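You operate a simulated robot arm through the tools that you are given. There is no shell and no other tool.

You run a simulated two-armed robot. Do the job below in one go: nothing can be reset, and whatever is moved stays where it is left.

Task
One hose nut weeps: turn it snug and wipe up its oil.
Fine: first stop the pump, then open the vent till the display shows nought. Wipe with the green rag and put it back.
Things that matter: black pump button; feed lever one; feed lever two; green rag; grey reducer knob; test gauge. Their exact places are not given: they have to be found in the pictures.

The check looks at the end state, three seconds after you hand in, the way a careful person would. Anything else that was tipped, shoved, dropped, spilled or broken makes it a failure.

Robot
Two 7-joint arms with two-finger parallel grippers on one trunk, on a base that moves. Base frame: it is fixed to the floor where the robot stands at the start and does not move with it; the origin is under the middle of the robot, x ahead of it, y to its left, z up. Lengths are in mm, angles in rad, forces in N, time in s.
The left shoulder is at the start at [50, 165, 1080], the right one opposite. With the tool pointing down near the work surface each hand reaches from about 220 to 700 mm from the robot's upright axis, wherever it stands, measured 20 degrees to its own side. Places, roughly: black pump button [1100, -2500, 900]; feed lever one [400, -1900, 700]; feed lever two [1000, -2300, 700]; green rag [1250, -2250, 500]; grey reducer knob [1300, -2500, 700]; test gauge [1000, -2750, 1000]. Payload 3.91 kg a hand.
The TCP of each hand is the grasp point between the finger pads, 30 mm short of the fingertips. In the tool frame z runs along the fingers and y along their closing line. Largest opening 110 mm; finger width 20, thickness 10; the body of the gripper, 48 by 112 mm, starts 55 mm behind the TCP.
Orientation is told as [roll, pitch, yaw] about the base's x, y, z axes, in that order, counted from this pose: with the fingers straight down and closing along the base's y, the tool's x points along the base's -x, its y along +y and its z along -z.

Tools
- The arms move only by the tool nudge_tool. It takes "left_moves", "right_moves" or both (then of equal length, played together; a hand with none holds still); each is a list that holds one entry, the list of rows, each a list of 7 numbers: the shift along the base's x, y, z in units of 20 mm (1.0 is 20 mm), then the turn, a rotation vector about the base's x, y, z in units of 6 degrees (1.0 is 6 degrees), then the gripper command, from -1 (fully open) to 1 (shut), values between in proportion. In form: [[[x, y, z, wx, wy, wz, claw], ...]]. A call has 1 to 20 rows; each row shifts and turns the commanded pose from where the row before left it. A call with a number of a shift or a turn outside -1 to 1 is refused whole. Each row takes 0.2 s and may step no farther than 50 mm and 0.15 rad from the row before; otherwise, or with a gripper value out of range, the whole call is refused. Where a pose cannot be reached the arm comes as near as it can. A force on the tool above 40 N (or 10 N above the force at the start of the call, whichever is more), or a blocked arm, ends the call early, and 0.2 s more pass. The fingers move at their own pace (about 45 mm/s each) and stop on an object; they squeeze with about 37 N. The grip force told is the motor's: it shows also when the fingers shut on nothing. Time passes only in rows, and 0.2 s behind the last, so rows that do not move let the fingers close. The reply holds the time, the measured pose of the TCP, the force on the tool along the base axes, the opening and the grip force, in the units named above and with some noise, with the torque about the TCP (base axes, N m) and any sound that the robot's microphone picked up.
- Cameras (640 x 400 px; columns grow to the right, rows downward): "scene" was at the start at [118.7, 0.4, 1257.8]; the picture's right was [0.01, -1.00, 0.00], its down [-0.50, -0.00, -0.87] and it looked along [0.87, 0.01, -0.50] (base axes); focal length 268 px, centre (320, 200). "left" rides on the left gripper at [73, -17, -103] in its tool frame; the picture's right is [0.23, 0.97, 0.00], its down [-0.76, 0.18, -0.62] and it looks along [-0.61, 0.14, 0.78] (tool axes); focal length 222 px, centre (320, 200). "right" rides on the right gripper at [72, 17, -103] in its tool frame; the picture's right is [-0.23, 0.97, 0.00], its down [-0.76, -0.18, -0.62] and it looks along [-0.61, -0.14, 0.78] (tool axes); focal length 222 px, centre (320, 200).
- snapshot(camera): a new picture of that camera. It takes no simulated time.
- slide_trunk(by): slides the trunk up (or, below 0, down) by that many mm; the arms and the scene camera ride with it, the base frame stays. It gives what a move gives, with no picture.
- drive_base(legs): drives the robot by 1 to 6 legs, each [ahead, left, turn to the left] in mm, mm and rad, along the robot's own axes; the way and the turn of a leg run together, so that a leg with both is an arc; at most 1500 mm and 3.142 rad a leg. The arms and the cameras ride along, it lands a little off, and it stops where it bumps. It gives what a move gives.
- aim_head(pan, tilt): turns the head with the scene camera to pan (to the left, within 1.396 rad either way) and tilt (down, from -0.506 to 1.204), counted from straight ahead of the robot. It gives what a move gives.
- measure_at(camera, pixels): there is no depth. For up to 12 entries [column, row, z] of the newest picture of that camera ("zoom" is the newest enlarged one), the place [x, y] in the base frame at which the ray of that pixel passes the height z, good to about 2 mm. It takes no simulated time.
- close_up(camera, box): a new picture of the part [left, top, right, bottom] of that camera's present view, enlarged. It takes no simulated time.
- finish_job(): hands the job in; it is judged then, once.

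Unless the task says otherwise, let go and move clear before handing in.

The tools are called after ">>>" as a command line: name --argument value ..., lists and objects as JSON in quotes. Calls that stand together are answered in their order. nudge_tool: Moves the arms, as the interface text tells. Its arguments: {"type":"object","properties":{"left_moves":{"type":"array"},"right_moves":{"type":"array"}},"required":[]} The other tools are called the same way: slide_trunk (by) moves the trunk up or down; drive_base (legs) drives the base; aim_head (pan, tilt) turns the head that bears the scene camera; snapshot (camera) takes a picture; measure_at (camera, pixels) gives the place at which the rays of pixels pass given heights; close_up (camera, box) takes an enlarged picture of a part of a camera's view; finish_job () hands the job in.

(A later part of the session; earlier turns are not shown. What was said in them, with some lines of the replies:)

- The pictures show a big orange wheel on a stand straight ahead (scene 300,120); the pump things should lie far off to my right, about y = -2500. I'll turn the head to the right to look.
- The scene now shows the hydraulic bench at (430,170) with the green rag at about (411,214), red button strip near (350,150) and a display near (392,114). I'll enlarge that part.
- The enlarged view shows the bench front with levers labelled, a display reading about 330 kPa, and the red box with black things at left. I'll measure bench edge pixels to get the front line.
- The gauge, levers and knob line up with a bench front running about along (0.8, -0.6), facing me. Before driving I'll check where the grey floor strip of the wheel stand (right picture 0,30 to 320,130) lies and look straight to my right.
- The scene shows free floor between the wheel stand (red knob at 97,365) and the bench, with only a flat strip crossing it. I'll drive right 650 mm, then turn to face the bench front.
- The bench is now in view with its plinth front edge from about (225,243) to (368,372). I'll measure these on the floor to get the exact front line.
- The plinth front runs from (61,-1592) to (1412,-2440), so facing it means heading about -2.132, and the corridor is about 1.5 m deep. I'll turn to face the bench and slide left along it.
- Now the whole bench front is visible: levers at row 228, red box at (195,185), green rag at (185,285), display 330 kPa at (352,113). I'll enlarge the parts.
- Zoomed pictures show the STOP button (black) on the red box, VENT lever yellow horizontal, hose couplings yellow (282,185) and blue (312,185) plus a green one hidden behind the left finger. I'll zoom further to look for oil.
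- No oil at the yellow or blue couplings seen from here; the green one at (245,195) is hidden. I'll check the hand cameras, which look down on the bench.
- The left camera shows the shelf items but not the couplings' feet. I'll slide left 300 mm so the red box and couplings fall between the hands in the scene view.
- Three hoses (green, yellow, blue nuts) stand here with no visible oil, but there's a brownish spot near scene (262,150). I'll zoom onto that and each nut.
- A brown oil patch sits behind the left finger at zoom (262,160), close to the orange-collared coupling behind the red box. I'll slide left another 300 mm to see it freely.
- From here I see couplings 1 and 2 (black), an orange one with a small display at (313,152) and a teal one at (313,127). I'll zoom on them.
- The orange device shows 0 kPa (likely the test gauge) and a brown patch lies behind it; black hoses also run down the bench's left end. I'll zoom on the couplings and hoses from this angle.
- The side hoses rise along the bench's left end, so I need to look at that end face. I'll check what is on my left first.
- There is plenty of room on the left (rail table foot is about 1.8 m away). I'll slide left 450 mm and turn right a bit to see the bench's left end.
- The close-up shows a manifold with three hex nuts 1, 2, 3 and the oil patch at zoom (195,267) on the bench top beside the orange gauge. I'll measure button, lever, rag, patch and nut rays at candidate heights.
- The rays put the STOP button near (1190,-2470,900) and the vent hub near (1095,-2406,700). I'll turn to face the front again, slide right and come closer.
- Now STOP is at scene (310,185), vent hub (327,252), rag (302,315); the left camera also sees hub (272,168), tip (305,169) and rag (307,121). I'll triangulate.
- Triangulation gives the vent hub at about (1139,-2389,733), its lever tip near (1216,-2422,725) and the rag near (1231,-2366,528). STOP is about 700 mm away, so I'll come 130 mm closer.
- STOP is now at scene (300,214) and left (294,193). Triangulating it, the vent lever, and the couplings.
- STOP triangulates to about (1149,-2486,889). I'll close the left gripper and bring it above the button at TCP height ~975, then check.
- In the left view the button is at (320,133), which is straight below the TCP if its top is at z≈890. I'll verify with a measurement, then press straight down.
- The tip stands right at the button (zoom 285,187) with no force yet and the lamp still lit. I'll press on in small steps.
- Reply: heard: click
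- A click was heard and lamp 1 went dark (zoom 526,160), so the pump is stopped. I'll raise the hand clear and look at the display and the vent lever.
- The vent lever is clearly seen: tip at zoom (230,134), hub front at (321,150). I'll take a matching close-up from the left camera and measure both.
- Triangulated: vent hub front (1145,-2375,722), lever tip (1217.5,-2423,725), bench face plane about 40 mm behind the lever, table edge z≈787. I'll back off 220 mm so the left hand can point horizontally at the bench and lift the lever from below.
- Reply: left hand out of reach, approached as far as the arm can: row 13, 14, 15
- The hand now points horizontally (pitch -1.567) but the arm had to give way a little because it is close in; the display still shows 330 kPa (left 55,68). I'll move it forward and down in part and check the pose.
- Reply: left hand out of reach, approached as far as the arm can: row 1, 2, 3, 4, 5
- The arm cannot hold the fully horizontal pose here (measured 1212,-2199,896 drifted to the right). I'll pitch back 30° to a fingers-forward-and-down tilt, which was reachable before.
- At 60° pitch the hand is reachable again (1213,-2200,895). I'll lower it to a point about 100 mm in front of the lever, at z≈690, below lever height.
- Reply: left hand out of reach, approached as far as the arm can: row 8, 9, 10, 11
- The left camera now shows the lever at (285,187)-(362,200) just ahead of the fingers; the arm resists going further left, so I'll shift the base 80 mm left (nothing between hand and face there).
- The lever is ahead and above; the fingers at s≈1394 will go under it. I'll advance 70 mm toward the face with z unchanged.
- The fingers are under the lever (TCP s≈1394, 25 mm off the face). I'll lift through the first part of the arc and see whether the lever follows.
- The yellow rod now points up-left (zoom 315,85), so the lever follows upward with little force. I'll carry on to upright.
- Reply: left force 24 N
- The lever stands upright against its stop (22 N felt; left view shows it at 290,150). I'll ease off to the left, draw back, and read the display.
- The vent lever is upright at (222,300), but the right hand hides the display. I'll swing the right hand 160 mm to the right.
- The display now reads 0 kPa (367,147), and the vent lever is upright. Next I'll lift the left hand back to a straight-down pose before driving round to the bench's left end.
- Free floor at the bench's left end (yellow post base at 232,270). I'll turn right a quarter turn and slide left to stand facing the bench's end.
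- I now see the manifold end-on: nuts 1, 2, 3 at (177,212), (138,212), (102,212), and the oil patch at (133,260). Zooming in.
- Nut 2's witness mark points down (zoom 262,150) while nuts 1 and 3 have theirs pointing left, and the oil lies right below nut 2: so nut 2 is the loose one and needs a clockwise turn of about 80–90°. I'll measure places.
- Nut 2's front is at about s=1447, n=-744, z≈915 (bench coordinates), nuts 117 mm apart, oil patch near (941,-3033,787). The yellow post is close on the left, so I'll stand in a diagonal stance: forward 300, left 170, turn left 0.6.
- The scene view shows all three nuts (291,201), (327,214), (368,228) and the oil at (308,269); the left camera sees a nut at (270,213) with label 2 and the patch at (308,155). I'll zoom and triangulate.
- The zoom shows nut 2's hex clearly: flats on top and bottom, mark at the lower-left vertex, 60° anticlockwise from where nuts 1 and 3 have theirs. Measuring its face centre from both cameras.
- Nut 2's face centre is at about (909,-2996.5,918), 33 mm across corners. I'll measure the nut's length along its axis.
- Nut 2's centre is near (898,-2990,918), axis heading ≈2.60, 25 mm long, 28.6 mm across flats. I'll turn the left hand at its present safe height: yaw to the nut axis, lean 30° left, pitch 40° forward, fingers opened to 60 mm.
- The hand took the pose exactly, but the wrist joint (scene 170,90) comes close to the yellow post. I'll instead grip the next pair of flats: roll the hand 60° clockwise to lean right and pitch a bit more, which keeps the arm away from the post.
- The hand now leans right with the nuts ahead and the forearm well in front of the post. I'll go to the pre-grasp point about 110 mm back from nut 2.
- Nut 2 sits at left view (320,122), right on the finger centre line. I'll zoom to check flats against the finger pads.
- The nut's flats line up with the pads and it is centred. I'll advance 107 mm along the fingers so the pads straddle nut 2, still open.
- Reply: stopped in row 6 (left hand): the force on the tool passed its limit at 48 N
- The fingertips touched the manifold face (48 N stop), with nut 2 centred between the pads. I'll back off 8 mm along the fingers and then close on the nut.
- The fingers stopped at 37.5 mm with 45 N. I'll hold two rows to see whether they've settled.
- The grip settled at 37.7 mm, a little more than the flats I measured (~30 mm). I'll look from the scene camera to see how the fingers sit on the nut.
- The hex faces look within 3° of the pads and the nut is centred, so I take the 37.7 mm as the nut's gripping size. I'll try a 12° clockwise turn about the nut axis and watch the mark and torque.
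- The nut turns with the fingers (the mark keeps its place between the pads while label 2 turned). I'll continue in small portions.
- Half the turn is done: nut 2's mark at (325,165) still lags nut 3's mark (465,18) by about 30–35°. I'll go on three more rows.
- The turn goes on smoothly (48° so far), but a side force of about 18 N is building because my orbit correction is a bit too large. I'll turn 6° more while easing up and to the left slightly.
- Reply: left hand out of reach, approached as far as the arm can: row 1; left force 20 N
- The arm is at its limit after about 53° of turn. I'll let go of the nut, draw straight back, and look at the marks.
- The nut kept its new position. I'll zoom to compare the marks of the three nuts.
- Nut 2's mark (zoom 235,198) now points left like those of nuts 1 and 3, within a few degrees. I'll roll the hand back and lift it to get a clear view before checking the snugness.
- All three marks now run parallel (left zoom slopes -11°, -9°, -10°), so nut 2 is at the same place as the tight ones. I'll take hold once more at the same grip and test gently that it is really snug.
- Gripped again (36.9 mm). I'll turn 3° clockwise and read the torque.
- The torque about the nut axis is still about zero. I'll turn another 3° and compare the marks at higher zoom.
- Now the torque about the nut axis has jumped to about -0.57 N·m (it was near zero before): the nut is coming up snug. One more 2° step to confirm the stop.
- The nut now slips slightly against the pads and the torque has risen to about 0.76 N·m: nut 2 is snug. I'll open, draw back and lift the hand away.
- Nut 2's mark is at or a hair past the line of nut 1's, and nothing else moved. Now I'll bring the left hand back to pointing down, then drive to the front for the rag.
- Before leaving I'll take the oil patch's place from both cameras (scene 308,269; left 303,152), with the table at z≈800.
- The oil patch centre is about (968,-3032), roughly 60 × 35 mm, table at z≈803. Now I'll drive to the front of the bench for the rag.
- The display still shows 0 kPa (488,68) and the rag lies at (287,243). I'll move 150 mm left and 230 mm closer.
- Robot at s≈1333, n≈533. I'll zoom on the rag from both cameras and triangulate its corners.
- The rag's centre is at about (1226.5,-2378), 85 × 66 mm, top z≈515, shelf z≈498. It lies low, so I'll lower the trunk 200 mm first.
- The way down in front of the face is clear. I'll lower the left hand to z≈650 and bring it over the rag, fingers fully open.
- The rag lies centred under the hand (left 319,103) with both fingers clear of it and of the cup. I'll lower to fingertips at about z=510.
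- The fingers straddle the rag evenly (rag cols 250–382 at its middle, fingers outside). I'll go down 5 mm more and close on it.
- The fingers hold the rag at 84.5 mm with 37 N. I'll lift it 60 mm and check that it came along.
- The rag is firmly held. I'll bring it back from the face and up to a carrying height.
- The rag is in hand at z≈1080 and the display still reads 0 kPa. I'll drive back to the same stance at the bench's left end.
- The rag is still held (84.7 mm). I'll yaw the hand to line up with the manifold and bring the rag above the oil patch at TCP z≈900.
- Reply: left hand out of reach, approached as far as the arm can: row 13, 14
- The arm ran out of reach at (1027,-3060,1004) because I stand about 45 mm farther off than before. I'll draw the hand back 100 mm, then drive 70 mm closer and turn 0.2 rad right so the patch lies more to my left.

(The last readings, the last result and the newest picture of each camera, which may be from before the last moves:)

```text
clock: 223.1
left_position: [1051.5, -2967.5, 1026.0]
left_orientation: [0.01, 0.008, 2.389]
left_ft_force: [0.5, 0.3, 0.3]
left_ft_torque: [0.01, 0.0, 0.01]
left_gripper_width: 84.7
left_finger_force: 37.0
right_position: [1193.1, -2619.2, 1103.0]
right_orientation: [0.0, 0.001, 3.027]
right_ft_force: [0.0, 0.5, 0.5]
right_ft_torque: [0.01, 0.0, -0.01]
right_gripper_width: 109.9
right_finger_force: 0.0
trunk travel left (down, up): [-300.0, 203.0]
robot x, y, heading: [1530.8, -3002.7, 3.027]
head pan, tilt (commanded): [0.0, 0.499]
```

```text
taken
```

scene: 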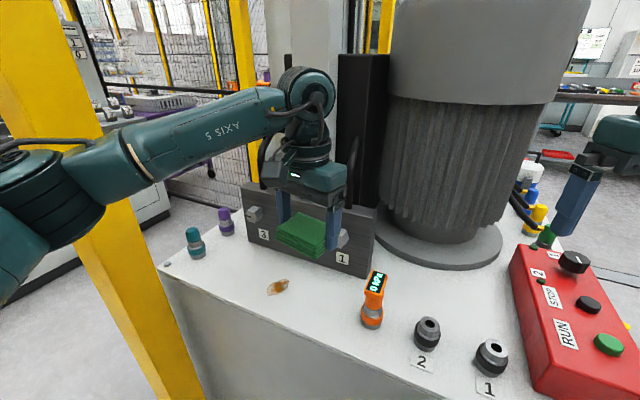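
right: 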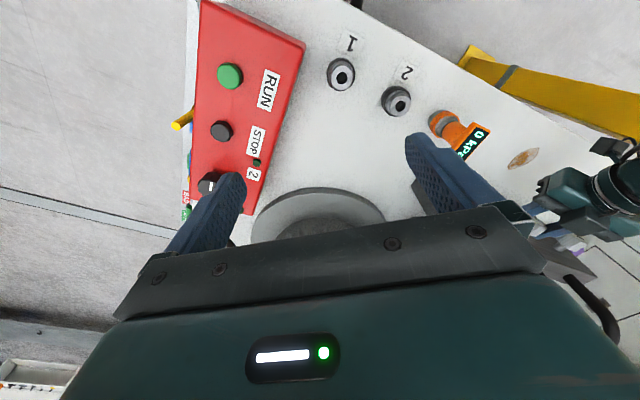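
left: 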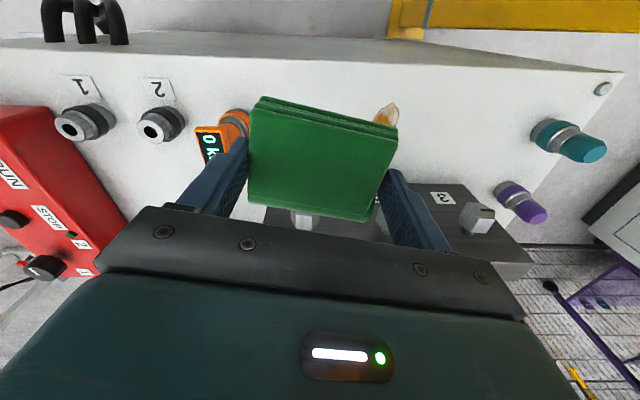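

Now the patch (scene 278,287) is well within reach to the left. I'll realign the yaw and bring the rag over the patch at z≈900.

>>> nudge_tool --left_moves '[[[-0.593, -0.464, -0.9, 0, 0, 0.985, 1], [-0.593, -0.464, -0.9, 0, 0, 0.985, 1], [-0.593, -0.464, -0.9, 0, 0, 0, 1], [-0.593, -0.464, -0.9, 0, 0, 0, 1], [-0.593, -0.464, -0.9, 0, 0, 0, 1], [-0.593, -0.464, -0.9, 0, 0, 0, 1], [-0.593, -0.464, -0.9, 0, 0, 0, 1]]]'

>>> snapshot --camera "scene"

>>> close_up --camera "scene" --box '[200, 180, 380, 320]'

>>> snapshot --camera "left"

```text
clock: 224.7
left_position: [968.3, -3033.1, 898.7]
left_orientation: [0.009, 0.009, 2.596]
left_ft_force: [0.1, -0.2, -0.9]
left_ft_torque: [-0.04, -0.01, 0.0]
left_gripper_width: 84.8
left_finger_force: 36.6
right_position: [1192.6, -2620.8, 1103.3]
right_orientation: [0.0, -0.001, 3.027]
right_ft_force: [0.2, 0.0, 0.3]
right_ft_torque: [-0.01, 0.05, 0.0]
right_gripper_width: 109.9
right_finger_force: 0.0
trunk travel left (down, up): [-300.0, 203.0]
robot x, y, heading: [1532.1, -3003.1, 3.027]
head pan, tilt (commanded): [0.0, 0.499]
```

```text
taken
```

scene: 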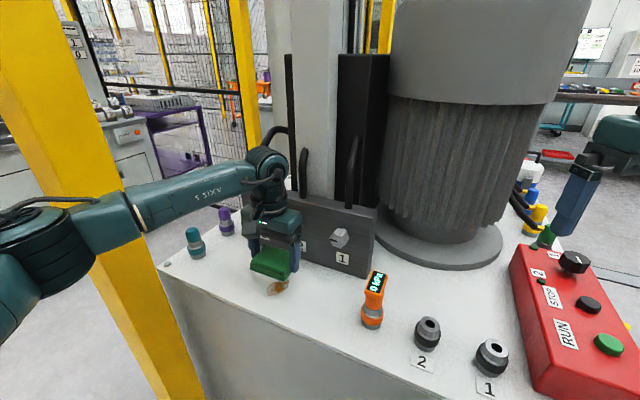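

```text
2.86 times, centred on (290, 250) of scene
```

zoom: 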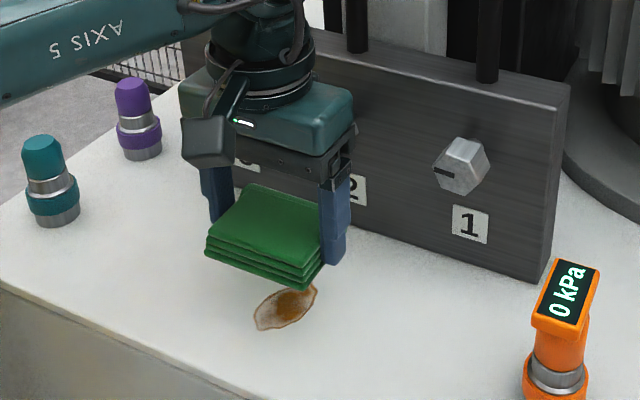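

```text
taken
```

left: 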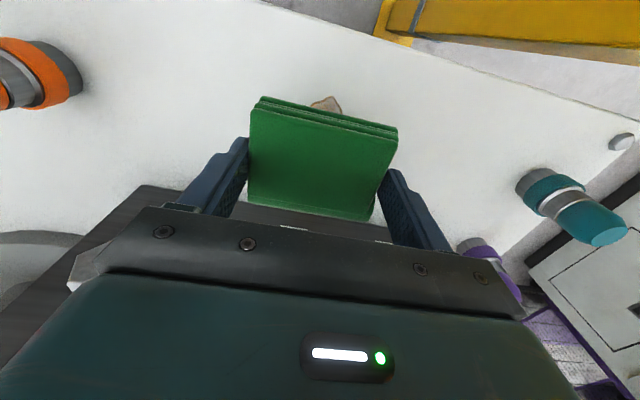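

The rag hangs just above the patch. I'll re-measure the patch from this view before lowering.

>>> measure_at --camera "zoom" --pixels '[[256, 318, 803], [316, 290, 803]]'

>>> close_up --camera "scene" --box '[240, 250, 320, 310]'

>>> measure_at --camera "zoom" --pixels '[[218, 352, 803], [225, 322, 803], [270, 345, 803], [330, 300, 803], [382, 258, 803], [370, 300, 803], [290, 265, 830]]'

```text
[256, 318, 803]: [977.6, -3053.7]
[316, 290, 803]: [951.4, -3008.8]
```

```text
6.67 times, centred on (280, 280) of scene
```

zoom: 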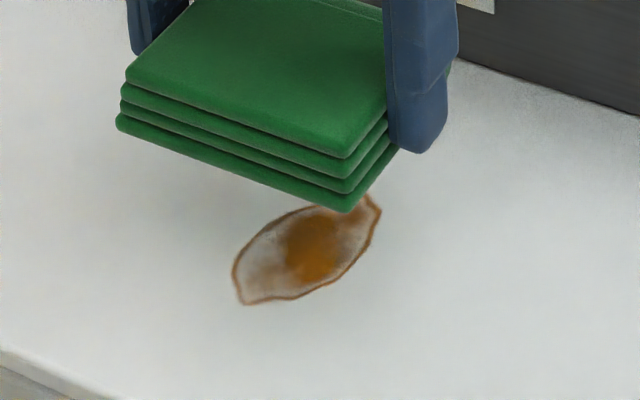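

```text
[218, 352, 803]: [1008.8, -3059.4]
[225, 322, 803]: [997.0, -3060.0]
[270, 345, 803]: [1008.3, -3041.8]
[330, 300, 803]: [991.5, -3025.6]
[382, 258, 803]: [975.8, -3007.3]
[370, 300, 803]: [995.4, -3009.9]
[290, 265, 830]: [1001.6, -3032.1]
```

>>> measure_at --camera "zoom" --pixels '[[236, 268, 803], [243, 304, 803], [295, 300, 803], [376, 232, 803], [380, 210, 803], [305, 208, 803], [310, 250, 803]]'

```text
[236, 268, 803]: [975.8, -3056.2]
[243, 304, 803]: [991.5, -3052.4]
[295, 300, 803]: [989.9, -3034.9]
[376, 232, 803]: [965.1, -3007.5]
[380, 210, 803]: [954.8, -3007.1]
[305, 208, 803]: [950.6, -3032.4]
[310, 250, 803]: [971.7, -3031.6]
```

The patch spans x 950–992, y -3056…-3007, and the rag centre is right over it. I'll lower to just above the table and then feel for contact in small steps.

>>> nudge_tool --left_moves '[[[0, 0, -0.9, 0, 0, 0, 1], [0, 0, -0.9, 0, 0, 0, 1], [0, 0, -0.8, 0, 0, 0, 1], [0, 0, -0.1, 0, 0, 0, 1], [0, 0, -0.1, 0, 0, 0, 1]]]'

>>> close_up --camera "scene" --box '[220, 220, 340, 310]'

```text
clock: 225.9
left_position: [968.6, -3032.4, 843.6]
left_orientation: [0.01, 0.01, 2.597]
left_ft_force: [-0.3, 0.3, 0.1]
left_ft_torque: [-0.04, -0.03, -0.03]
left_gripper_width: 84.9
left_finger_force: 36.7
right_position: [1192.9, -2620.8, 1103.1]
right_orientation: [0.0, 0.0, 3.027]
right_ft_force: [-0.4, -0.2, 0.3]
right_ft_torque: [0.02, 0.02, -0.03]
right_gripper_width: 109.6
right_finger_force: 0.1
trunk travel left (down, up): [-300.0, 203.0]
robot x, y, heading: [1530.1, -3003.4, 3.026]
head pan, tilt (commanded): [0.0, 0.499]
```

```text
4.44 times, centred on (280, 265) of scene
```

zoom: 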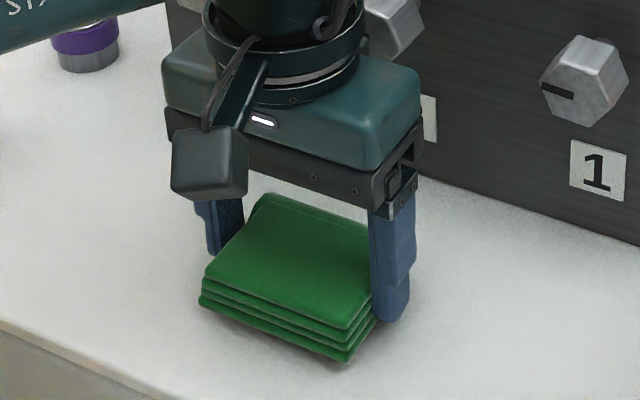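

>>> nudge_tool --left_moves '[[[0, 0, -0.1, 0, 0, 0, 1], [0, 0, -0.1, 0, 0, 0, 1]]]'

```text
clock: 226.5
left_position: [968.6, -3033.1, 839.0]
left_orientation: [0.009, 0.009, 2.596]
left_ft_force: [-0.1, 0.2, -0.7]
left_ft_torque: [-0.04, -0.02, 0.0]
left_gripper_width: 84.9
left_finger_force: 36.7
right_position: [1192.9, -2620.5, 1103.2]
right_orientation: [0.0, -0.001, 3.026]
right_ft_force: [0.3, -0.2, -0.6]
right_ft_torque: [0.02, 0.0, -0.03]
right_gripper_width: 110.0
right_finger_force: 0.1
trunk travel left (down, up): [-300.0, 203.0]
robot x, y, heading: [1530.8, -3002.1, 3.031]
head pan, tilt (commanded): [0.0, 0.499]
```

>>> nudge_tool --left_moves '[[[0, 0, -0.1, 0, 0, 0, 1], [0, 0, -0.1, 0, 0, 0, 1]]]'

>>> close_up --camera "scene" --box '[220, 220, 340, 310]'

```text
clock: 227.1
left_position: [966.8, -3031.5, 835.4]
left_orientation: [0.008, 0.006, 2.596]
left_ft_force: [0.5, -0.5, 2.1]
left_ft_torque: [0.02, -0.06, -0.01]
left_gripper_width: 85.0
left_finger_force: 37.1
right_position: [1193.4, -2620.1, 1103.3]
right_orientation: [0.002, -0.001, 3.026]
right_ft_force: [0.9, -1.0, -0.2]
right_ft_torque: [0.03, 0.02, 0.01]
right_gripper_width: 109.8
right_finger_force: 0.1
trunk travel left (down, up): [-300.0, 203.0]
robot x, y, heading: [1528.3, -2999.6, 3.026]
head pan, tilt (commanded): [0.0, 0.499]
```

```text
4.44 times, centred on (280, 265) of scene
```

zoom: 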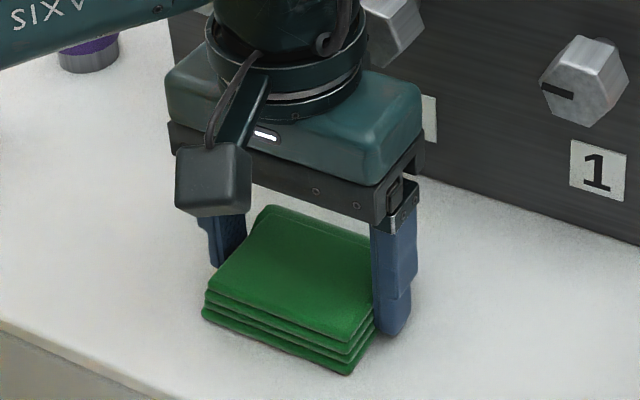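

Contact begins (2 N up at z=835). I'll press 2 mm more, then start short wiping strokes.

>>> nudge_tool --left_moves '[[[0, 0, -0.1, 0, 0, 0, 1]]]'

```text
clock: 227.5
left_position: [968.1, -3032.4, 835.0]
left_orientation: [0.009, 0.005, 2.597]
left_ft_force: [-0.3, -0.7, 11.4]
left_ft_torque: [0.23, -0.44, -0.01]
left_gripper_width: 84.7
left_finger_force: 37.1
right_position: [1193.9, -2620.1, 1102.9]
right_orientation: [-0.001, 0.003, 3.026]
right_ft_force: [-0.5, -0.3, -0.6]
right_ft_torque: [0.01, -0.01, 0.01]
right_gripper_width: 110.0
right_finger_force: 0.1
trunk travel left (down, up): [-300.0, 203.0]
robot x, y, heading: [1527.1, -3002.0, 3.028]
head pan, tilt (commanded): [0.0, 0.499]
```

Pressing with about 11 N. I'll wipe back and forth along the table, ±45 mm sideways, then shifted a little.

>>> nudge_tool --left_moves '[[[0.4, 0.635, 0, 0, 0, 0, 1], [0.4, 0.635, 0, 0, 0, 0, 1], [0.4, 0.635, 0, 0, 0, 0, 1], [-0.4, -0.635, 0, 0, 0, 0, 1], [-0.4, -0.635, 0, 0, 0, 0, 1], [-0.4, -0.635, 0, 0, 0, 0, 1], [-0.4, -0.635, 0, 0, 0, 0, 1], [-0.4, -0.635, 0, 0, 0, 0, 1], [-0.4, -0.635, 0, 0, 0, 0, 1], [0.4, 0.635, 0, 0, 0, 0, 1], [0.4, 0.635, 0, 0, 0, 0, 1], [0.4, 0.635, 0, 0, 0, 0, 1]]]'

>>> close_up --camera "scene" --box '[200, 210, 360, 330]'

```text
clock: 230.1
left_position: [966.8, -3033.0, 834.1]
left_orientation: [0.011, 0.006, 2.597]
left_ft_force: [-3.2, -5.1, 14.2]
left_ft_torque: [0.4, -0.27, 0.02]
left_gripper_width: 85.0
left_finger_force: 36.6
right_position: [1194.7, -2619.9, 1104.7]
right_orientation: [0.002, -0.001, 3.028]
right_ft_force: [0.6, -0.1, 0.0]
right_ft_torque: [-0.03, -0.05, 0.02]
right_gripper_width: 110.2
right_finger_force: 0.0
trunk travel left (down, up): [-300.0, 203.0]
robot x, y, heading: [1527.1, -3005.0, 3.03]
head pan, tilt (commanded): [0.0, 0.499]
```

```text
3.33 times, centred on (280, 270) of scene
```

zoom: 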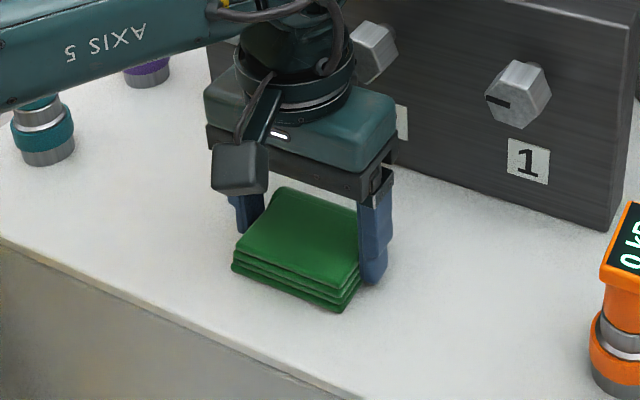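

The rag stays gripped and rubs with about 14 N. I'll do a second pass shifted 15 mm toward me and a third 15 mm toward the manifold.

>>> nudge_tool --left_moves '[[[0.635, -0.4, 0, 0, 0, 0, 1], [0.4, 0.635, 0, 0, 0, 0, 1], [0.4, 0.635, 0, 0, 0, 0, 1], [-0.4, -0.635, 0, 0, 0, 0, 1], [-0.4, -0.635, 0, 0, 0, 0, 1], [-0.4, -0.635, 0, 0, 0, 0, 1], [-0.4, -0.635, 0, 0, 0, 0, 1], [0.4, 0.635, 0, 0, 0, 0, 1], [0.4, 0.635, 0, 0, 0, 0, 1], [-0.635, 0.4, 0, 0, 0, 0, 1], [-0.635, 0.4, 0, 0, 0, 0, 1], [0.4, 0.635, 0, 0, 0, 0, 1], [0.4, 0.635, 0, 0, 0, 0, 1], [-0.4, -0.635, 0, 0, 0, 0, 1], [-0.4, -0.635, 0, 0, 0, 0, 1], [-0.4, -0.635, 0, 0, 0, 0, 1], [-0.4, -0.635, 0, 0, 0, 0, 1], [0.4, 0.635, 0, 0, 0, 0, 1], [0.4, 0.635, 0, 0, 0, 0, 1], [0.635, -0.4, 0, 0, 0, 0, 1]]]'

>>> nudge_tool --left_moves '[[[0, 0, 0.3, 0, 0, 0, 1], [0, 0, 0.7, 0, 0, 0, 1], [0, 0, 1, 0, 0, 0, 1], [0, 0, 1, 0, 0, 0, 1], [0, 0, 1, 0, 0, 0, 1], [0.4, -0.3, 1, 0, 0, 0, 1], [0.4, -0.3, 1, 0, 0, 0, 1], [0.4, -0.3, 1, 0, 0, 0, 1]]]'

>>> snapshot --camera "scene"

>>> close_up --camera "scene" --box '[200, 210, 360, 330]'

```text
clock: 234.3
left_position: [968.1, -3030.0, 835.2]
left_orientation: [0.01, 0.003, 2.595]
left_ft_force: [-6.0, 4.1, 17.9]
left_ft_torque: [0.36, -0.13, 0.06]
left_gripper_width: 84.7
left_finger_force: 36.9
right_position: [1194.6, -2619.1, 1103.3]
right_orientation: [0.0, -0.001, 3.026]
right_ft_force: [-0.3, 0.5, -0.3]
right_ft_torque: [-0.02, 0.01, -0.05]
right_gripper_width: 110.2
right_finger_force: 0.0
trunk travel left (down, up): [-300.0, 203.0]
robot x, y, heading: [1530.2, -3004.5, 3.027]
head pan, tilt (commanded): [0.0, 0.499]
```

```text
clock: 236.1
left_position: [994.1, -3049.2, 973.3]
left_orientation: [0.011, 0.008, 2.598]
left_ft_force: [0.6, 0.2, -0.3]
left_ft_torque: [0.01, 0.02, -0.02]
left_gripper_width: 84.7
left_finger_force: 36.8
right_position: [1193.6, -2621.6, 1103.7]
right_orientation: [0.0, -0.001, 3.025]
right_ft_force: [-0.1, -0.1, 0.1]
right_ft_torque: [0.03, -0.01, -0.01]
right_gripper_width: 110.2
right_finger_force: 0.1
trunk travel left (down, up): [-300.0, 203.0]
robot x, y, heading: [1529.0, -3006.8, 3.024]
head pan, tilt (commanded): [0.0, 0.499]
```

```text
taken
```

scene: 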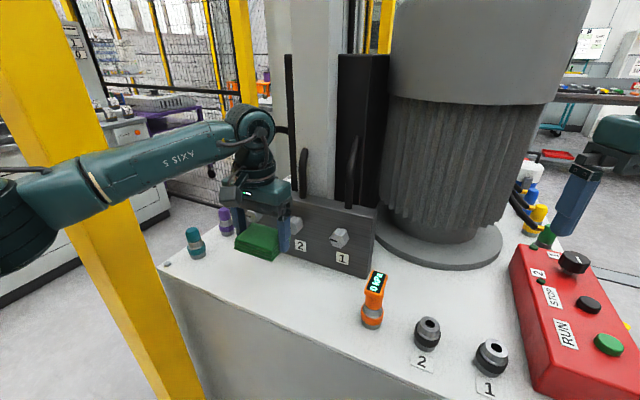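

```text
3.33 times, centred on (280, 270) of scene
```

zoom: 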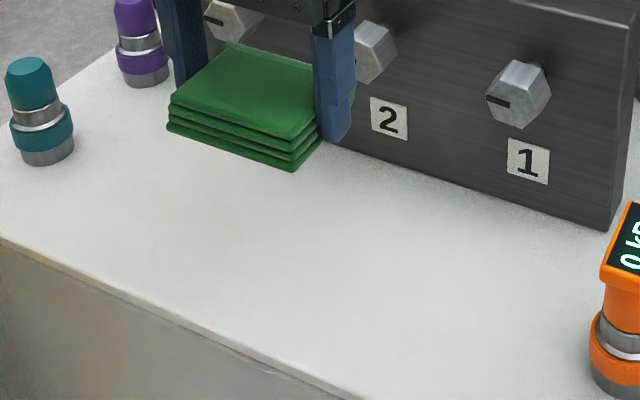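

The table where the oil was (zoom 280,250) is now clean. I'll raise the rag to carrying height and check the spot with both cameras.

>>> nudge_tool --left_moves '[[[0.4, 0, 1, 0, 0, 0.62, 1], [0.4, 0, 1, 0, 0, 0.62, 1], [0.4, 0, 1, 0, 0, 0.62, 1], [0.4, 0, 1, 0, 0, 0.62, 1], [0.4, 0, 1, 0, 0, 0.62, 1], [0.4, 0, 1, 0, 0, 0.62, 1]]]'

>>> snapshot --camera "scene"

>>> snapshot --camera "left"

>>> close_up --camera "scene" --box '[160, 190, 400, 370]'

```text
clock: 237.5
left_position: [1039.7, -3048.2, 1093.0]
left_orientation: [0.008, 0.009, 2.986]
left_ft_force: [-0.3, -0.9, -0.2]
left_ft_torque: [0.01, 0.0, -0.02]
left_gripper_width: 84.9
left_finger_force: 37.0
right_position: [1193.1, -2620.4, 1102.7]
right_orientation: [0.0, -0.001, 3.026]
right_ft_force: [0.6, -0.4, 0.3]
right_ft_torque: [-0.01, 0.01, 0.01]
right_gripper_width: 110.0
right_finger_force: 0.0
trunk travel left (down, up): [-300.0, 203.0]
robot x, y, heading: [1527.3, -2998.9, 3.027]
head pan, tilt (commanded): [0.0, 0.499]
```

```text
taken
```

scene: 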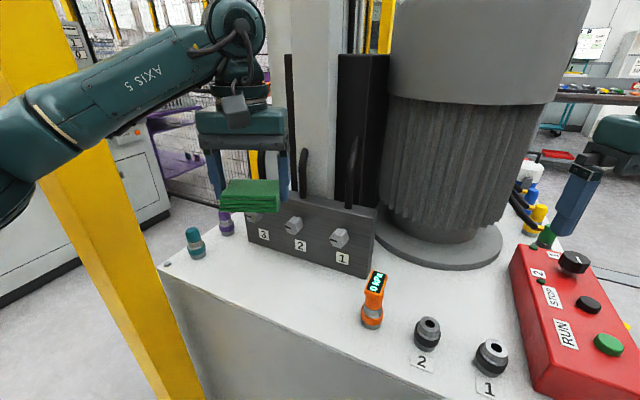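

```text
taken
```

left: 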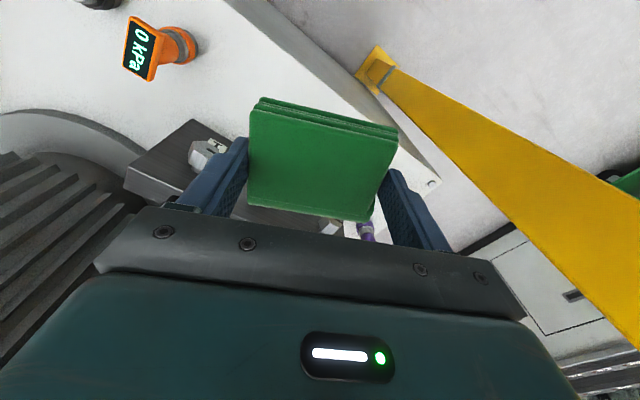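

```text
2.22 times, centred on (280, 280) of scene
```

zoom: 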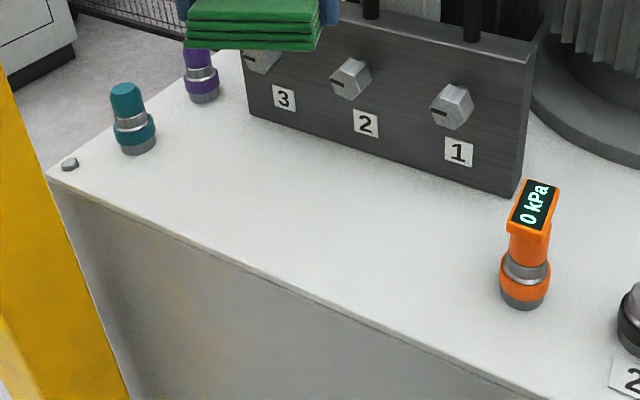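

The table under nut 2 is clean. A closer look at nuts 1 and 2 and the table before I carry the rag back.

>>> close_up --camera "scene" --box '[240, 205, 370, 300]'

```text
4.21 times, centred on (305, 252) of scene
```

zoom: 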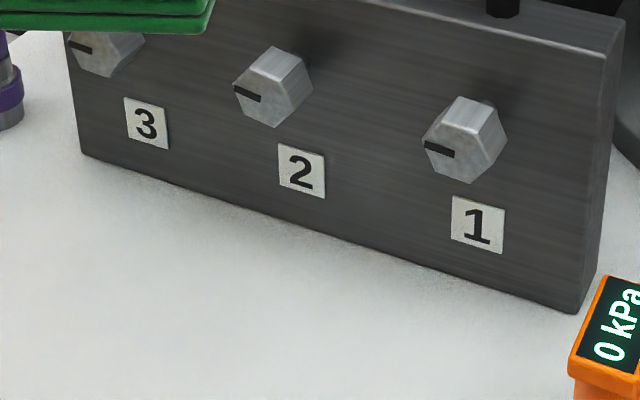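

All is in order there. I'll drive back to the front stance to put the rag down where it lay.

>>> drive_base --legs '[[0, 0, -0.43], [0, -1190, 0], [0, 0, 1.555], [0, -655, 0], [245, 0, 0]]'

>>> aim_head --pan 0.1 --tilt 0.65

>>> snapshot --camera "scene"

>>> snapshot --camera "left"

```text
clock: 260.2
left_position: [1305.9, -2322.7, 1094.4]
left_orientation: [0.009, 0.01, -2.174]
left_ft_force: [0.3, 0.2, -0.7]
left_ft_torque: [-0.01, 0.02, -0.01]
left_gripper_width: 84.6
left_finger_force: 37.3
right_position: [987.0, -1999.9, 1102.6]
right_orientation: [-0.001, 0.002, -2.133]
right_ft_force: [-0.5, -0.4, -0.5]
right_ft_torque: [-0.01, 0.05, 0.0]
right_gripper_width: 110.2
right_finger_force: 0.0
trunk travel left (down, up): [-300.0, 203.0]
robot x, y, heading: [1478.3, -1862.3, -2.133]
head pan, tilt (commanded): [0.0, 0.499]
```

```text
clock: 260.9
left_position: [1305.9, -2322.5, 1094.4]
left_orientation: [0.009, 0.009, -2.173]
left_ft_force: [-0.4, -0.5, 1.3]
left_ft_torque: [0.01, -0.05, -0.01]
left_gripper_width: 84.8
left_finger_force: 37.5
right_position: [987.1, -1999.2, 1104.0]
right_orientation: [-0.001, -0.001, -2.134]
right_ft_force: [-0.1, 0.1, 0.4]
right_ft_torque: [-0.03, -0.02, -0.01]
right_gripper_width: 110.0
right_finger_force: 0.1
trunk travel left (down, up): [-300.0, 203.0]
robot x, y, heading: [1476.3, -1862.2, -2.133]
head pan, tilt (commanded): [0.099, 0.649]
```

```text
taken
```

scene: 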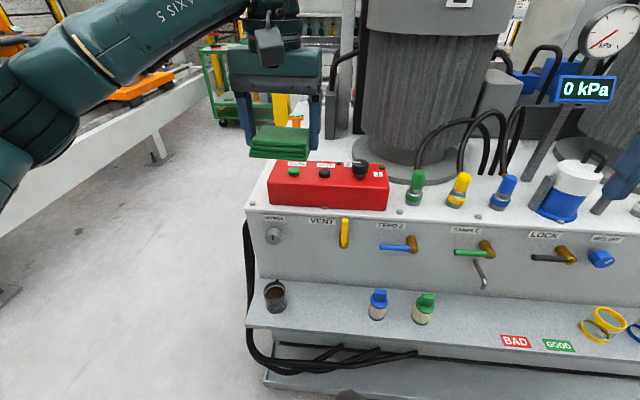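

```text
taken
```

left: 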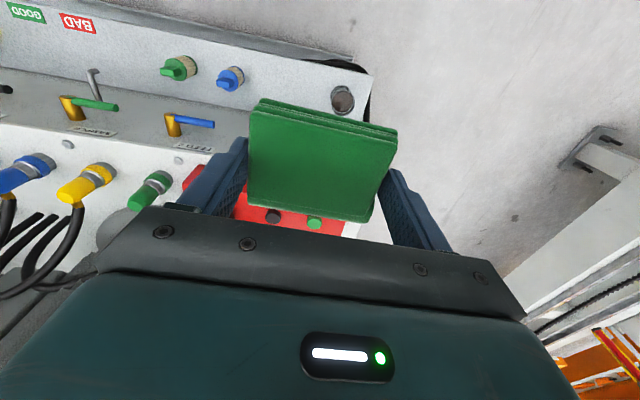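

I'm back in front with the rag held; the gap where it lay is free (scene 330,305). I'll shift the hand slightly, lower the trunk, and come down in front of the face.

>>> nudge_tool --left_moves '[[[-0.67, 0.72, 0, 0, 0, 0, 1], [-0.67, 0.72, 0, 0, 0, 0, 1]]]'

>>> slide_trunk --by -200

>>> nudge_tool --left_moves '[[[0, 0, -1, 0, 0, 0, 1], [0, 0, -1, 0, 0, 0, 1], [0, 0, -1, 0, 0, 0, 1], [0, 0, -1, 0, 0, 0, 1], [0, 0, -1, 0, 0, 0, 1], [0, 0, -1, 0, 0, 0, 1], [0, 0, -1, 0, 0, 0, 1], [0, 0, -1, 0, 0, 0, 1], [0, 0, -1, 0, 0, 0, 1], [0, 0, -1, 0, 0, 0, 1], [0, 0, -1, 0, 0, 0, 1], [0, 0, -0.9, 0, 0, 0, 1]]]'

>>> snapshot --camera "scene"

>>> snapshot --camera "left"

```text
clock: 261.6
left_position: [1279.5, -2293.4, 1094.5]
left_orientation: [0.01, 0.009, -2.173]
left_ft_force: [-0.7, -1.6, -0.5]
left_ft_torque: [0.02, 0.04, 0.0]
left_gripper_width: 84.9
left_finger_force: 37.3
right_position: [986.9, -1999.6, 1103.9]
right_orientation: [0.002, 0.002, -2.136]
right_ft_force: [0.0, 0.0, 0.1]
right_ft_torque: [-0.02, 0.02, 0.03]
right_gripper_width: 110.0
right_finger_force: 0.0
trunk travel left (down, up): [-300.0, 203.0]
robot x, y, heading: [1477.4, -1860.0, -2.131]
head pan, tilt (commanded): [0.099, 0.649]
```

```text
clock: 263.7
left_position: [1280.7, -2293.0, 895.5]
left_orientation: [0.007, 0.005, -2.174]
left_ft_force: [0.3, 0.5, 0.1]
left_ft_torque: [0.0, 0.01, -0.01]
left_gripper_width: 84.9
left_finger_force: 37.2
right_position: [986.8, -1999.3, 903.6]
right_orientation: [0.0, 0.0, -2.136]
right_ft_force: [-0.7, 0.0, 0.2]
right_ft_torque: [0.04, 0.0, 0.01]
right_gripper_width: 110.2
right_finger_force: 0.0
trunk travel left (down, up): [-100.0, 403.0]
robot x, y, heading: [1477.0, -1863.7, -2.13]
head pan, tilt (commanded): [0.099, 0.649]
```

```text
clock: 266.3
left_position: [1280.5, -2293.2, 655.5]
left_orientation: [0.009, 0.008, -2.174]
left_ft_force: [0.0, 0.1, -0.2]
left_ft_torque: [-0.01, 0.0, -0.01]
left_gripper_width: 84.8
left_finger_force: 37.0
right_position: [987.3, -1999.8, 903.9]
right_orientation: [-0.001, -0.001, -2.134]
right_ft_force: [0.3, 0.1, -0.4]
right_ft_torque: [0.05, -0.04, -0.04]
right_gripper_width: 110.2
right_finger_force: 0.1
trunk travel left (down, up): [-100.0, 403.0]
robot x, y, heading: [1477.8, -1860.0, -2.135]
head pan, tilt (commanded): [0.099, 0.649]
```

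```text
taken
```

scene: 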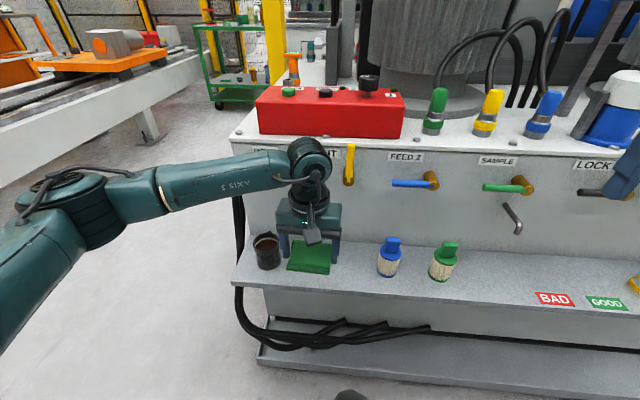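

```text
taken
```

left: 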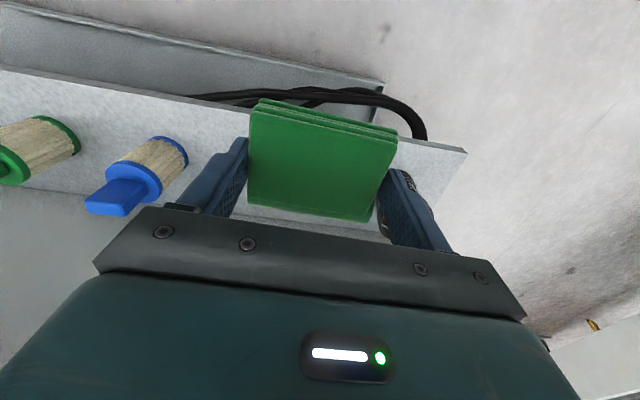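

Path ahead is free. I'll move in over the rag's old place and lower close to the shelf.

>>> nudge_tool --left_moves '[[[-0.545, -0.853, -0.2, 0, 0, 0, 1], [-0.545, -0.853, -0.2, 0, 0, 0, 1], [-0.545, -0.853, -0.2, 0, 0, 0, 1], [-0.545, -0.853, -0.2, 0, 0, 0, 1], [-0.545, -0.853, -0.2, 0, 0, 0.07, 1], [0, 0, -1, 0, 0, 0, 1], [0, 0, -1, 0, 0, 0, 1], [0, 0, -1, 0, 0, 0, 1], [0, 0, -1, 0, 0, 0, 1], [0, 0, -0.7, 0, 0, 0, 1]]]'

>>> close_up --camera "scene" --box '[220, 150, 400, 300]'

>>> snapshot --camera "left"

```text
clock: 268.5
left_position: [1226.2, -2379.6, 542.2]
left_orientation: [0.009, 0.008, -2.166]
left_ft_force: [0.5, 0.0, -0.7]
left_ft_torque: [0.03, 0.02, 0.02]
left_gripper_width: 84.9
left_finger_force: 37.4
right_position: [986.5, -2000.0, 904.7]
right_orientation: [0.001, 0.001, -2.136]
right_ft_force: [0.2, -0.1, 0.4]
right_ft_torque: [0.01, 0.01, -0.01]
right_gripper_width: 110.2
right_finger_force: 0.0
trunk travel left (down, up): [-100.0, 403.0]
robot x, y, heading: [1473.3, -1863.6, -2.132]
head pan, tilt (commanded): [0.099, 0.649]
```

```text
2.67 times, centred on (310, 225) of scene
```

zoom: 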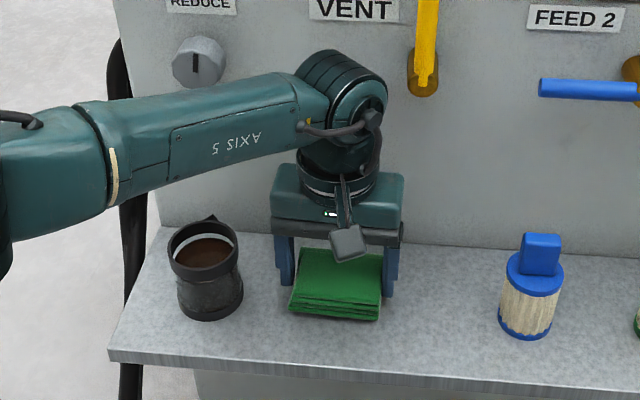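

```text
taken
```

left: 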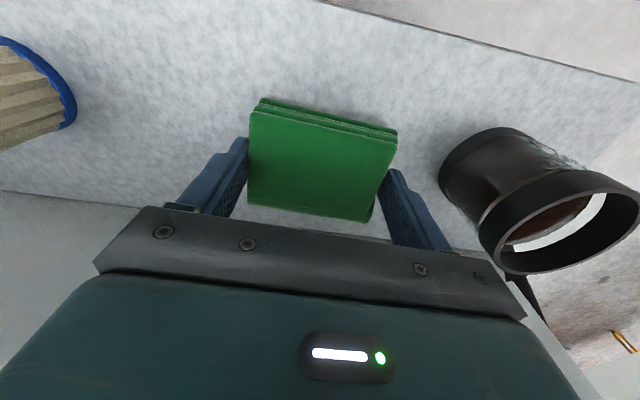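

About 6 mm above the shelf. I'll lower in 2 mm steps until I feel the shelf.

>>> nudge_tool --left_moves '[[[0, 0, -0.1, 0, 0, 0, 1], [0, 0, -0.1, 0, 0, 0, 1], [0, 0, -0.1, 0, 0, 0, 1]]]'

```text
clock: 269.3
left_position: [1226.1, -2378.9, 535.4]
left_orientation: [0.009, 0.007, -2.164]
left_ft_force: [0.2, 0.5, -1.0]
left_ft_torque: [0.01, 0.01, -0.02]
left_gripper_width: 84.7
left_finger_force: 37.1
right_position: [987.2, -1999.3, 903.7]
right_orientation: [-0.001, -0.002, -2.134]
right_ft_force: [-0.6, -0.2, -0.2]
right_ft_torque: [-0.01, 0.01, -0.02]
right_gripper_width: 109.8
right_finger_force: 0.1
trunk travel left (down, up): [-100.0, 403.0]
robot x, y, heading: [1478.3, -1862.5, -2.132]
head pan, tilt (commanded): [0.099, 0.649]
```

>>> nudge_tool --left_moves '[[[0, 0, -0.1, 0, 0, 0, 1]]]'

>>> close_up --camera "scene" --box '[280, 220, 360, 280]'

```text
clock: 269.7
left_position: [1225.6, -2379.7, 533.8]
left_orientation: [0.008, 0.008, -2.166]
left_ft_force: [0.0, 0.5, 2.0]
left_ft_torque: [0.02, 0.09, -0.01]
left_gripper_width: 84.8
left_finger_force: 36.6
right_position: [988.5, -1999.9, 904.3]
right_orientation: [0.0, 0.001, -2.134]
right_ft_force: [0.4, -0.3, 0.1]
right_ft_torque: [-0.05, -0.04, 0.0]
right_gripper_width: 109.7
right_finger_force: 0.0
trunk travel left (down, up): [-100.0, 403.0]
robot x, y, heading: [1475.5, -1860.6, -2.137]
head pan, tilt (commanded): [0.099, 0.649]
```

```text
6.67 times, centred on (320, 250) of scene
```

zoom: 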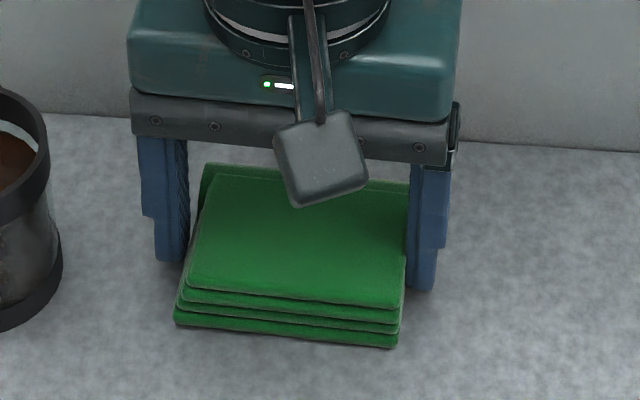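

The rag touches the shelf (2 N). I'll open the fingers and lift straight up.

>>> nudge_tool --left_moves '[[[0, 0, 0, 0, 0, 0, -0.9], [0, 0, 0, 0, 0, 0, -0.95], [0, 0, 0, 0, 0, 0, -1], [0, 0, 0, 0, 0, 0, -1], [0, 0, 0.5, 0, 0, 0, -1], [0, 0, 1, 0, 0, 0, -1], [0, 0, 1, 0, 0, 0, -1], [0, 0, 1, 0, 0, 0, -1], [0, 0, 1, 0, 0, 0, -1], [0, 0, 1, 0, 0, 0, -1]]]'

>>> snapshot --camera "left"

>>> close_up --camera "scene" --box '[220, 150, 400, 300]'

```text
clock: 271.9
left_position: [1227.0, -2379.6, 644.0]
left_orientation: [0.008, 0.008, -2.166]
left_ft_force: [0.8, 0.3, -0.3]
left_ft_torque: [-0.02, 0.01, -0.03]
left_gripper_width: 110.0
left_finger_force: 0.1
right_position: [987.9, -1999.4, 903.2]
right_orientation: [0.0, -0.001, -2.136]
right_ft_force: [-0.1, -0.4, -0.2]
right_ft_torque: [-0.01, 0.03, 0.03]
right_gripper_width: 110.0
right_finger_force: 0.1
trunk travel left (down, up): [-100.0, 403.0]
robot x, y, heading: [1479.8, -1859.6, -2.131]
head pan, tilt (commanded): [0.099, 0.649]
```

```text
taken
```

left: 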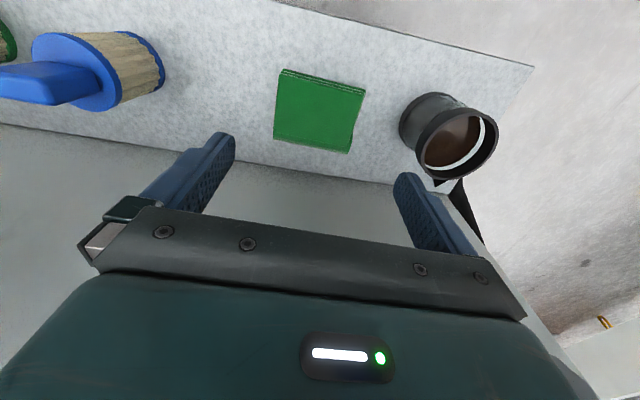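

```text
2.67 times, centred on (310, 225) of scene
```

zoom: 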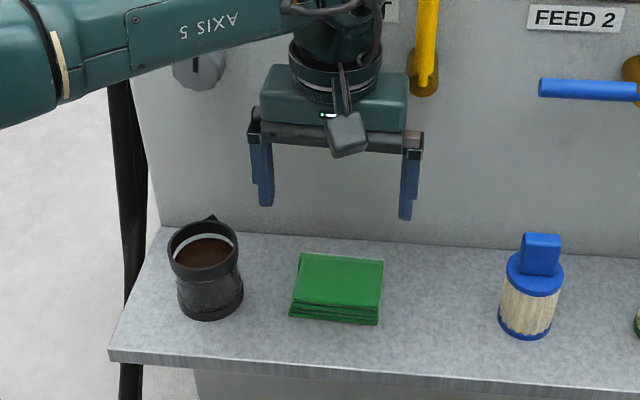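

The rag lies back in its place between cup and filter. I'll draw the hand away from the face, lift it, and raise the trunk again.

>>> nudge_tool --left_moves '[[[0.53, 0.85, 0.2, 0, 0, 0, -1], [0.53, 0.85, 0.2, 0, 0, 0, -1], [0.53, 0.85, 0.2, 0, 0, 0, -1], [0.53, 0.85, 0.2, 0, 0, 0, -1], [0.53, 0.85, 0.2, 0, 0, 0, -1], [0, 0, 1, 0, 0, 0, -1], [0, 0, 1, 0, 0, 0, -1], [0, 0, 1, 0, 0, 0, -1], [0, 0, 1, 0, 0, 0, -1], [0, 0, 1, 0, 0, 0, -1], [0, 0, 1, 0, 0, 0, -1], [0, 0, 1, 0, 0, 0, -1], [0, 0, 1, 0, 0, 0, -1], [0, 0, 1, 0, 0, 0, -1], [0, 0, 1, 0, 0, 0, -1], [0, 0, 1, 0, 0, 0, -1]]]'

>>> slide_trunk --by 200

>>> drive_base --legs '[[-260, 0, 0], [0, 250, 0]]'

>>> aim_head --pan -0.1 --tilt 0.45

>>> snapshot --camera "scene"

```text
clock: 275.3
left_position: [1278.1, -2291.3, 884.4]
left_orientation: [0.008, 0.008, -2.168]
left_ft_force: [-0.1, -0.1, -0.6]
left_ft_torque: [-0.01, 0.0, 0.02]
left_gripper_width: 109.8
left_finger_force: 0.0
right_position: [987.1, -1999.7, 904.5]
right_orientation: [0.001, 0.0, -2.134]
right_ft_force: [-0.2, -0.2, -0.3]
right_ft_torque: [-0.02, -0.03, 0.0]
right_gripper_width: 109.8
right_finger_force: 0.1
trunk travel left (down, up): [-100.0, 403.0]
robot x, y, heading: [1474.7, -1861.1, -2.134]
head pan, tilt (commanded): [0.099, 0.649]
```

```text
clock: 277.5
left_position: [1278.1, -2292.0, 1084.0]
left_orientation: [0.01, 0.009, -2.166]
left_ft_force: [-0.7, -0.1, 1.3]
left_ft_torque: [0.03, -0.02, 0.0]
left_gripper_width: 109.8
left_finger_force: 0.0
right_position: [985.9, -1999.4, 1103.3]
right_orientation: [-0.001, 0.001, -2.135]
right_ft_force: [-0.7, 0.4, -1.0]
right_ft_torque: [-0.06, 0.02, -0.04]
right_gripper_width: 109.8
right_finger_force: 0.1
trunk travel left (down, up): [-300.0, 203.0]
robot x, y, heading: [1475.0, -1861.4, -2.131]
head pan, tilt (commanded): [0.099, 0.649]
```

```text
clock: 281.8
left_position: [1629.7, -2201.5, 1084.8]
left_orientation: [0.009, 0.008, -2.163]
left_ft_force: [-0.4, -0.3, 0.4]
left_ft_torque: [-0.02, 0.02, -0.01]
left_gripper_width: 110.1
left_finger_force: 0.0
right_position: [1337.7, -1910.1, 1102.7]
right_orientation: [0.001, 0.001, -2.131]
right_ft_force: [0.9, 0.4, 0.2]
right_ft_torque: [0.0, -0.01, 0.01]
right_gripper_width: 109.9
right_finger_force: 0.0
trunk travel left (down, up): [-300.0, 203.0]
robot x, y, heading: [1828.7, -1769.0, -2.132]
head pan, tilt (commanded): [0.099, 0.649]
```

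```text
clock: 282.5
left_position: [1629.3, -2201.2, 1084.2]
left_orientation: [0.009, 0.008, -2.162]
left_ft_force: [0.1, -0.1, -1.3]
left_ft_torque: [0.0, -0.02, -0.01]
left_gripper_width: 110.0
left_finger_force: 0.0
right_position: [1338.0, -1911.1, 1104.4]
right_orientation: [-0.001, -0.001, -2.131]
right_ft_force: [-0.6, -0.1, 0.6]
right_ft_torque: [-0.01, 0.0, 0.02]
right_gripper_width: 110.2
right_finger_force: 0.1
trunk travel left (down, up): [-300.0, 203.0]
robot x, y, heading: [1825.9, -1772.7, -2.13]
head pan, tilt (commanded): [-0.099, 0.45]
```

```text
taken
```

scene: 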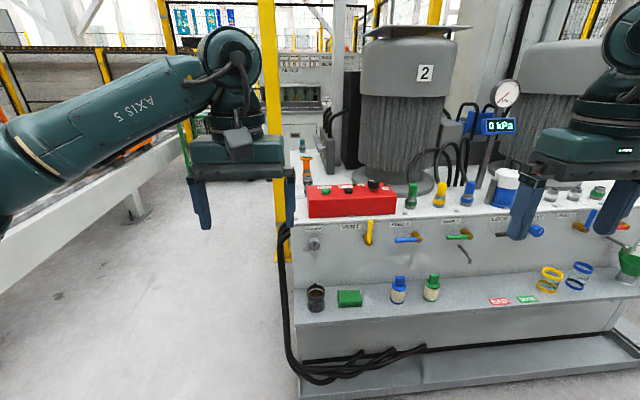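

>>> close_up --camera "scene" --box '[280, 120, 420, 240]'

>>> close_up --camera "scene" --box '[270, 200, 480, 330]'

>>> close_up --camera "scene" --box '[290, 130, 350, 190]'

```text
3.33 times, centred on (350, 180) of scene
```

zoom: 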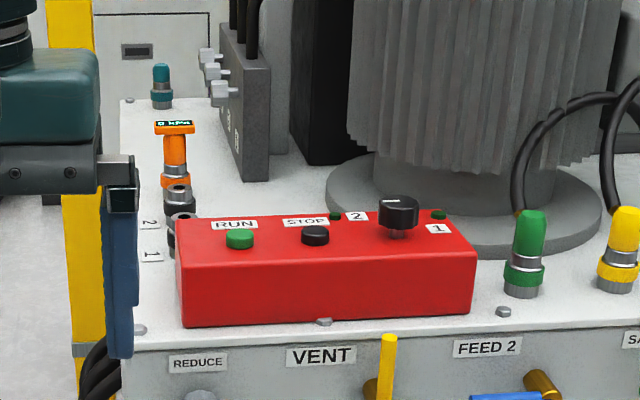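

```text
3.05 times, centred on (375, 265) of scene
```

zoom: 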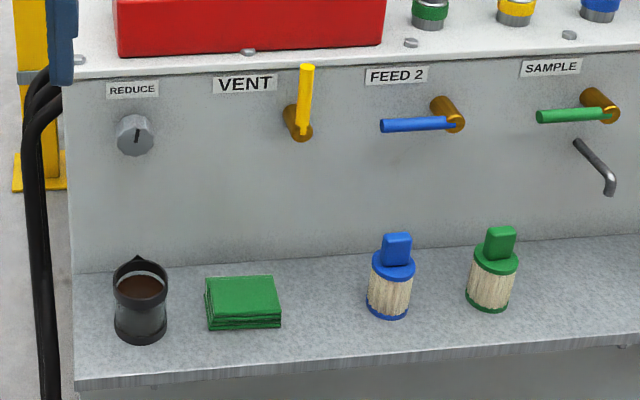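

```text
6.67 times, centred on (320, 160) of scene
```

zoom: 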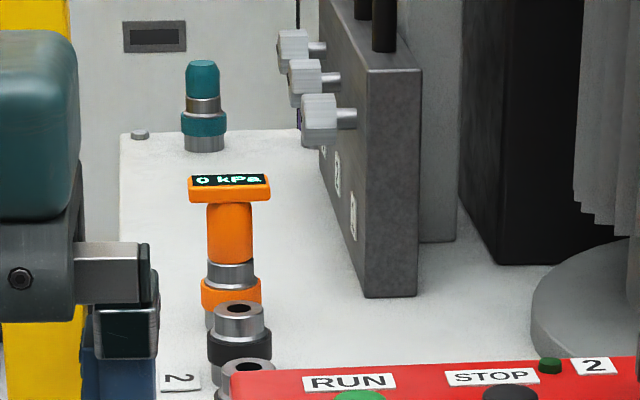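

The final pictures confirm the job:
- **Pump:** both pump lamps are dark.
- **Vent:** the lever is upright and the display reads 0 kPa.
- **Oil:** the table below nut 2 is clean.
- **Rag:** it lies back between the cup and the blue filter.
- **Left alone:** the feed levers, reducer knob and test gauge look unchanged.

Both hands are empty and clear, so I'm handing in.

>>> finish_job

```text
The job is handed in.
```

The job is handed in, and I haven't seen the check's result. What the last pictures and readings showed:

- **Pump:** I pressed the black STOP button, heard a click, and the lamp for pump 1 went dark.
- **Vent:** I turned the yellow lever upright and the display fell from 330 kPa to 0. I left the vent open, since the task didn't say to close it again.
- **Hose nut:** The weeping nut was number 2 on the manifold, loose by about 60°. I turned it clockwise until the torque rose to about 0.76 N·m and it stopped following the fingers. Its mark now lines up with those of nuts 1 and 3, to within about 5°.
- **Oil:** I wiped the patch below nut 2 with the green rag, and the table there looks clean.
- **Rag:** It is back in its old place on the shelf, between the cup and the blue filter.

While I was first closing in on the nut, the fingertips touched the manifold and the force limit stopped the arm at 48 N. I saw no damage. The feed levers, reducer knob and test gauge look unchanged.
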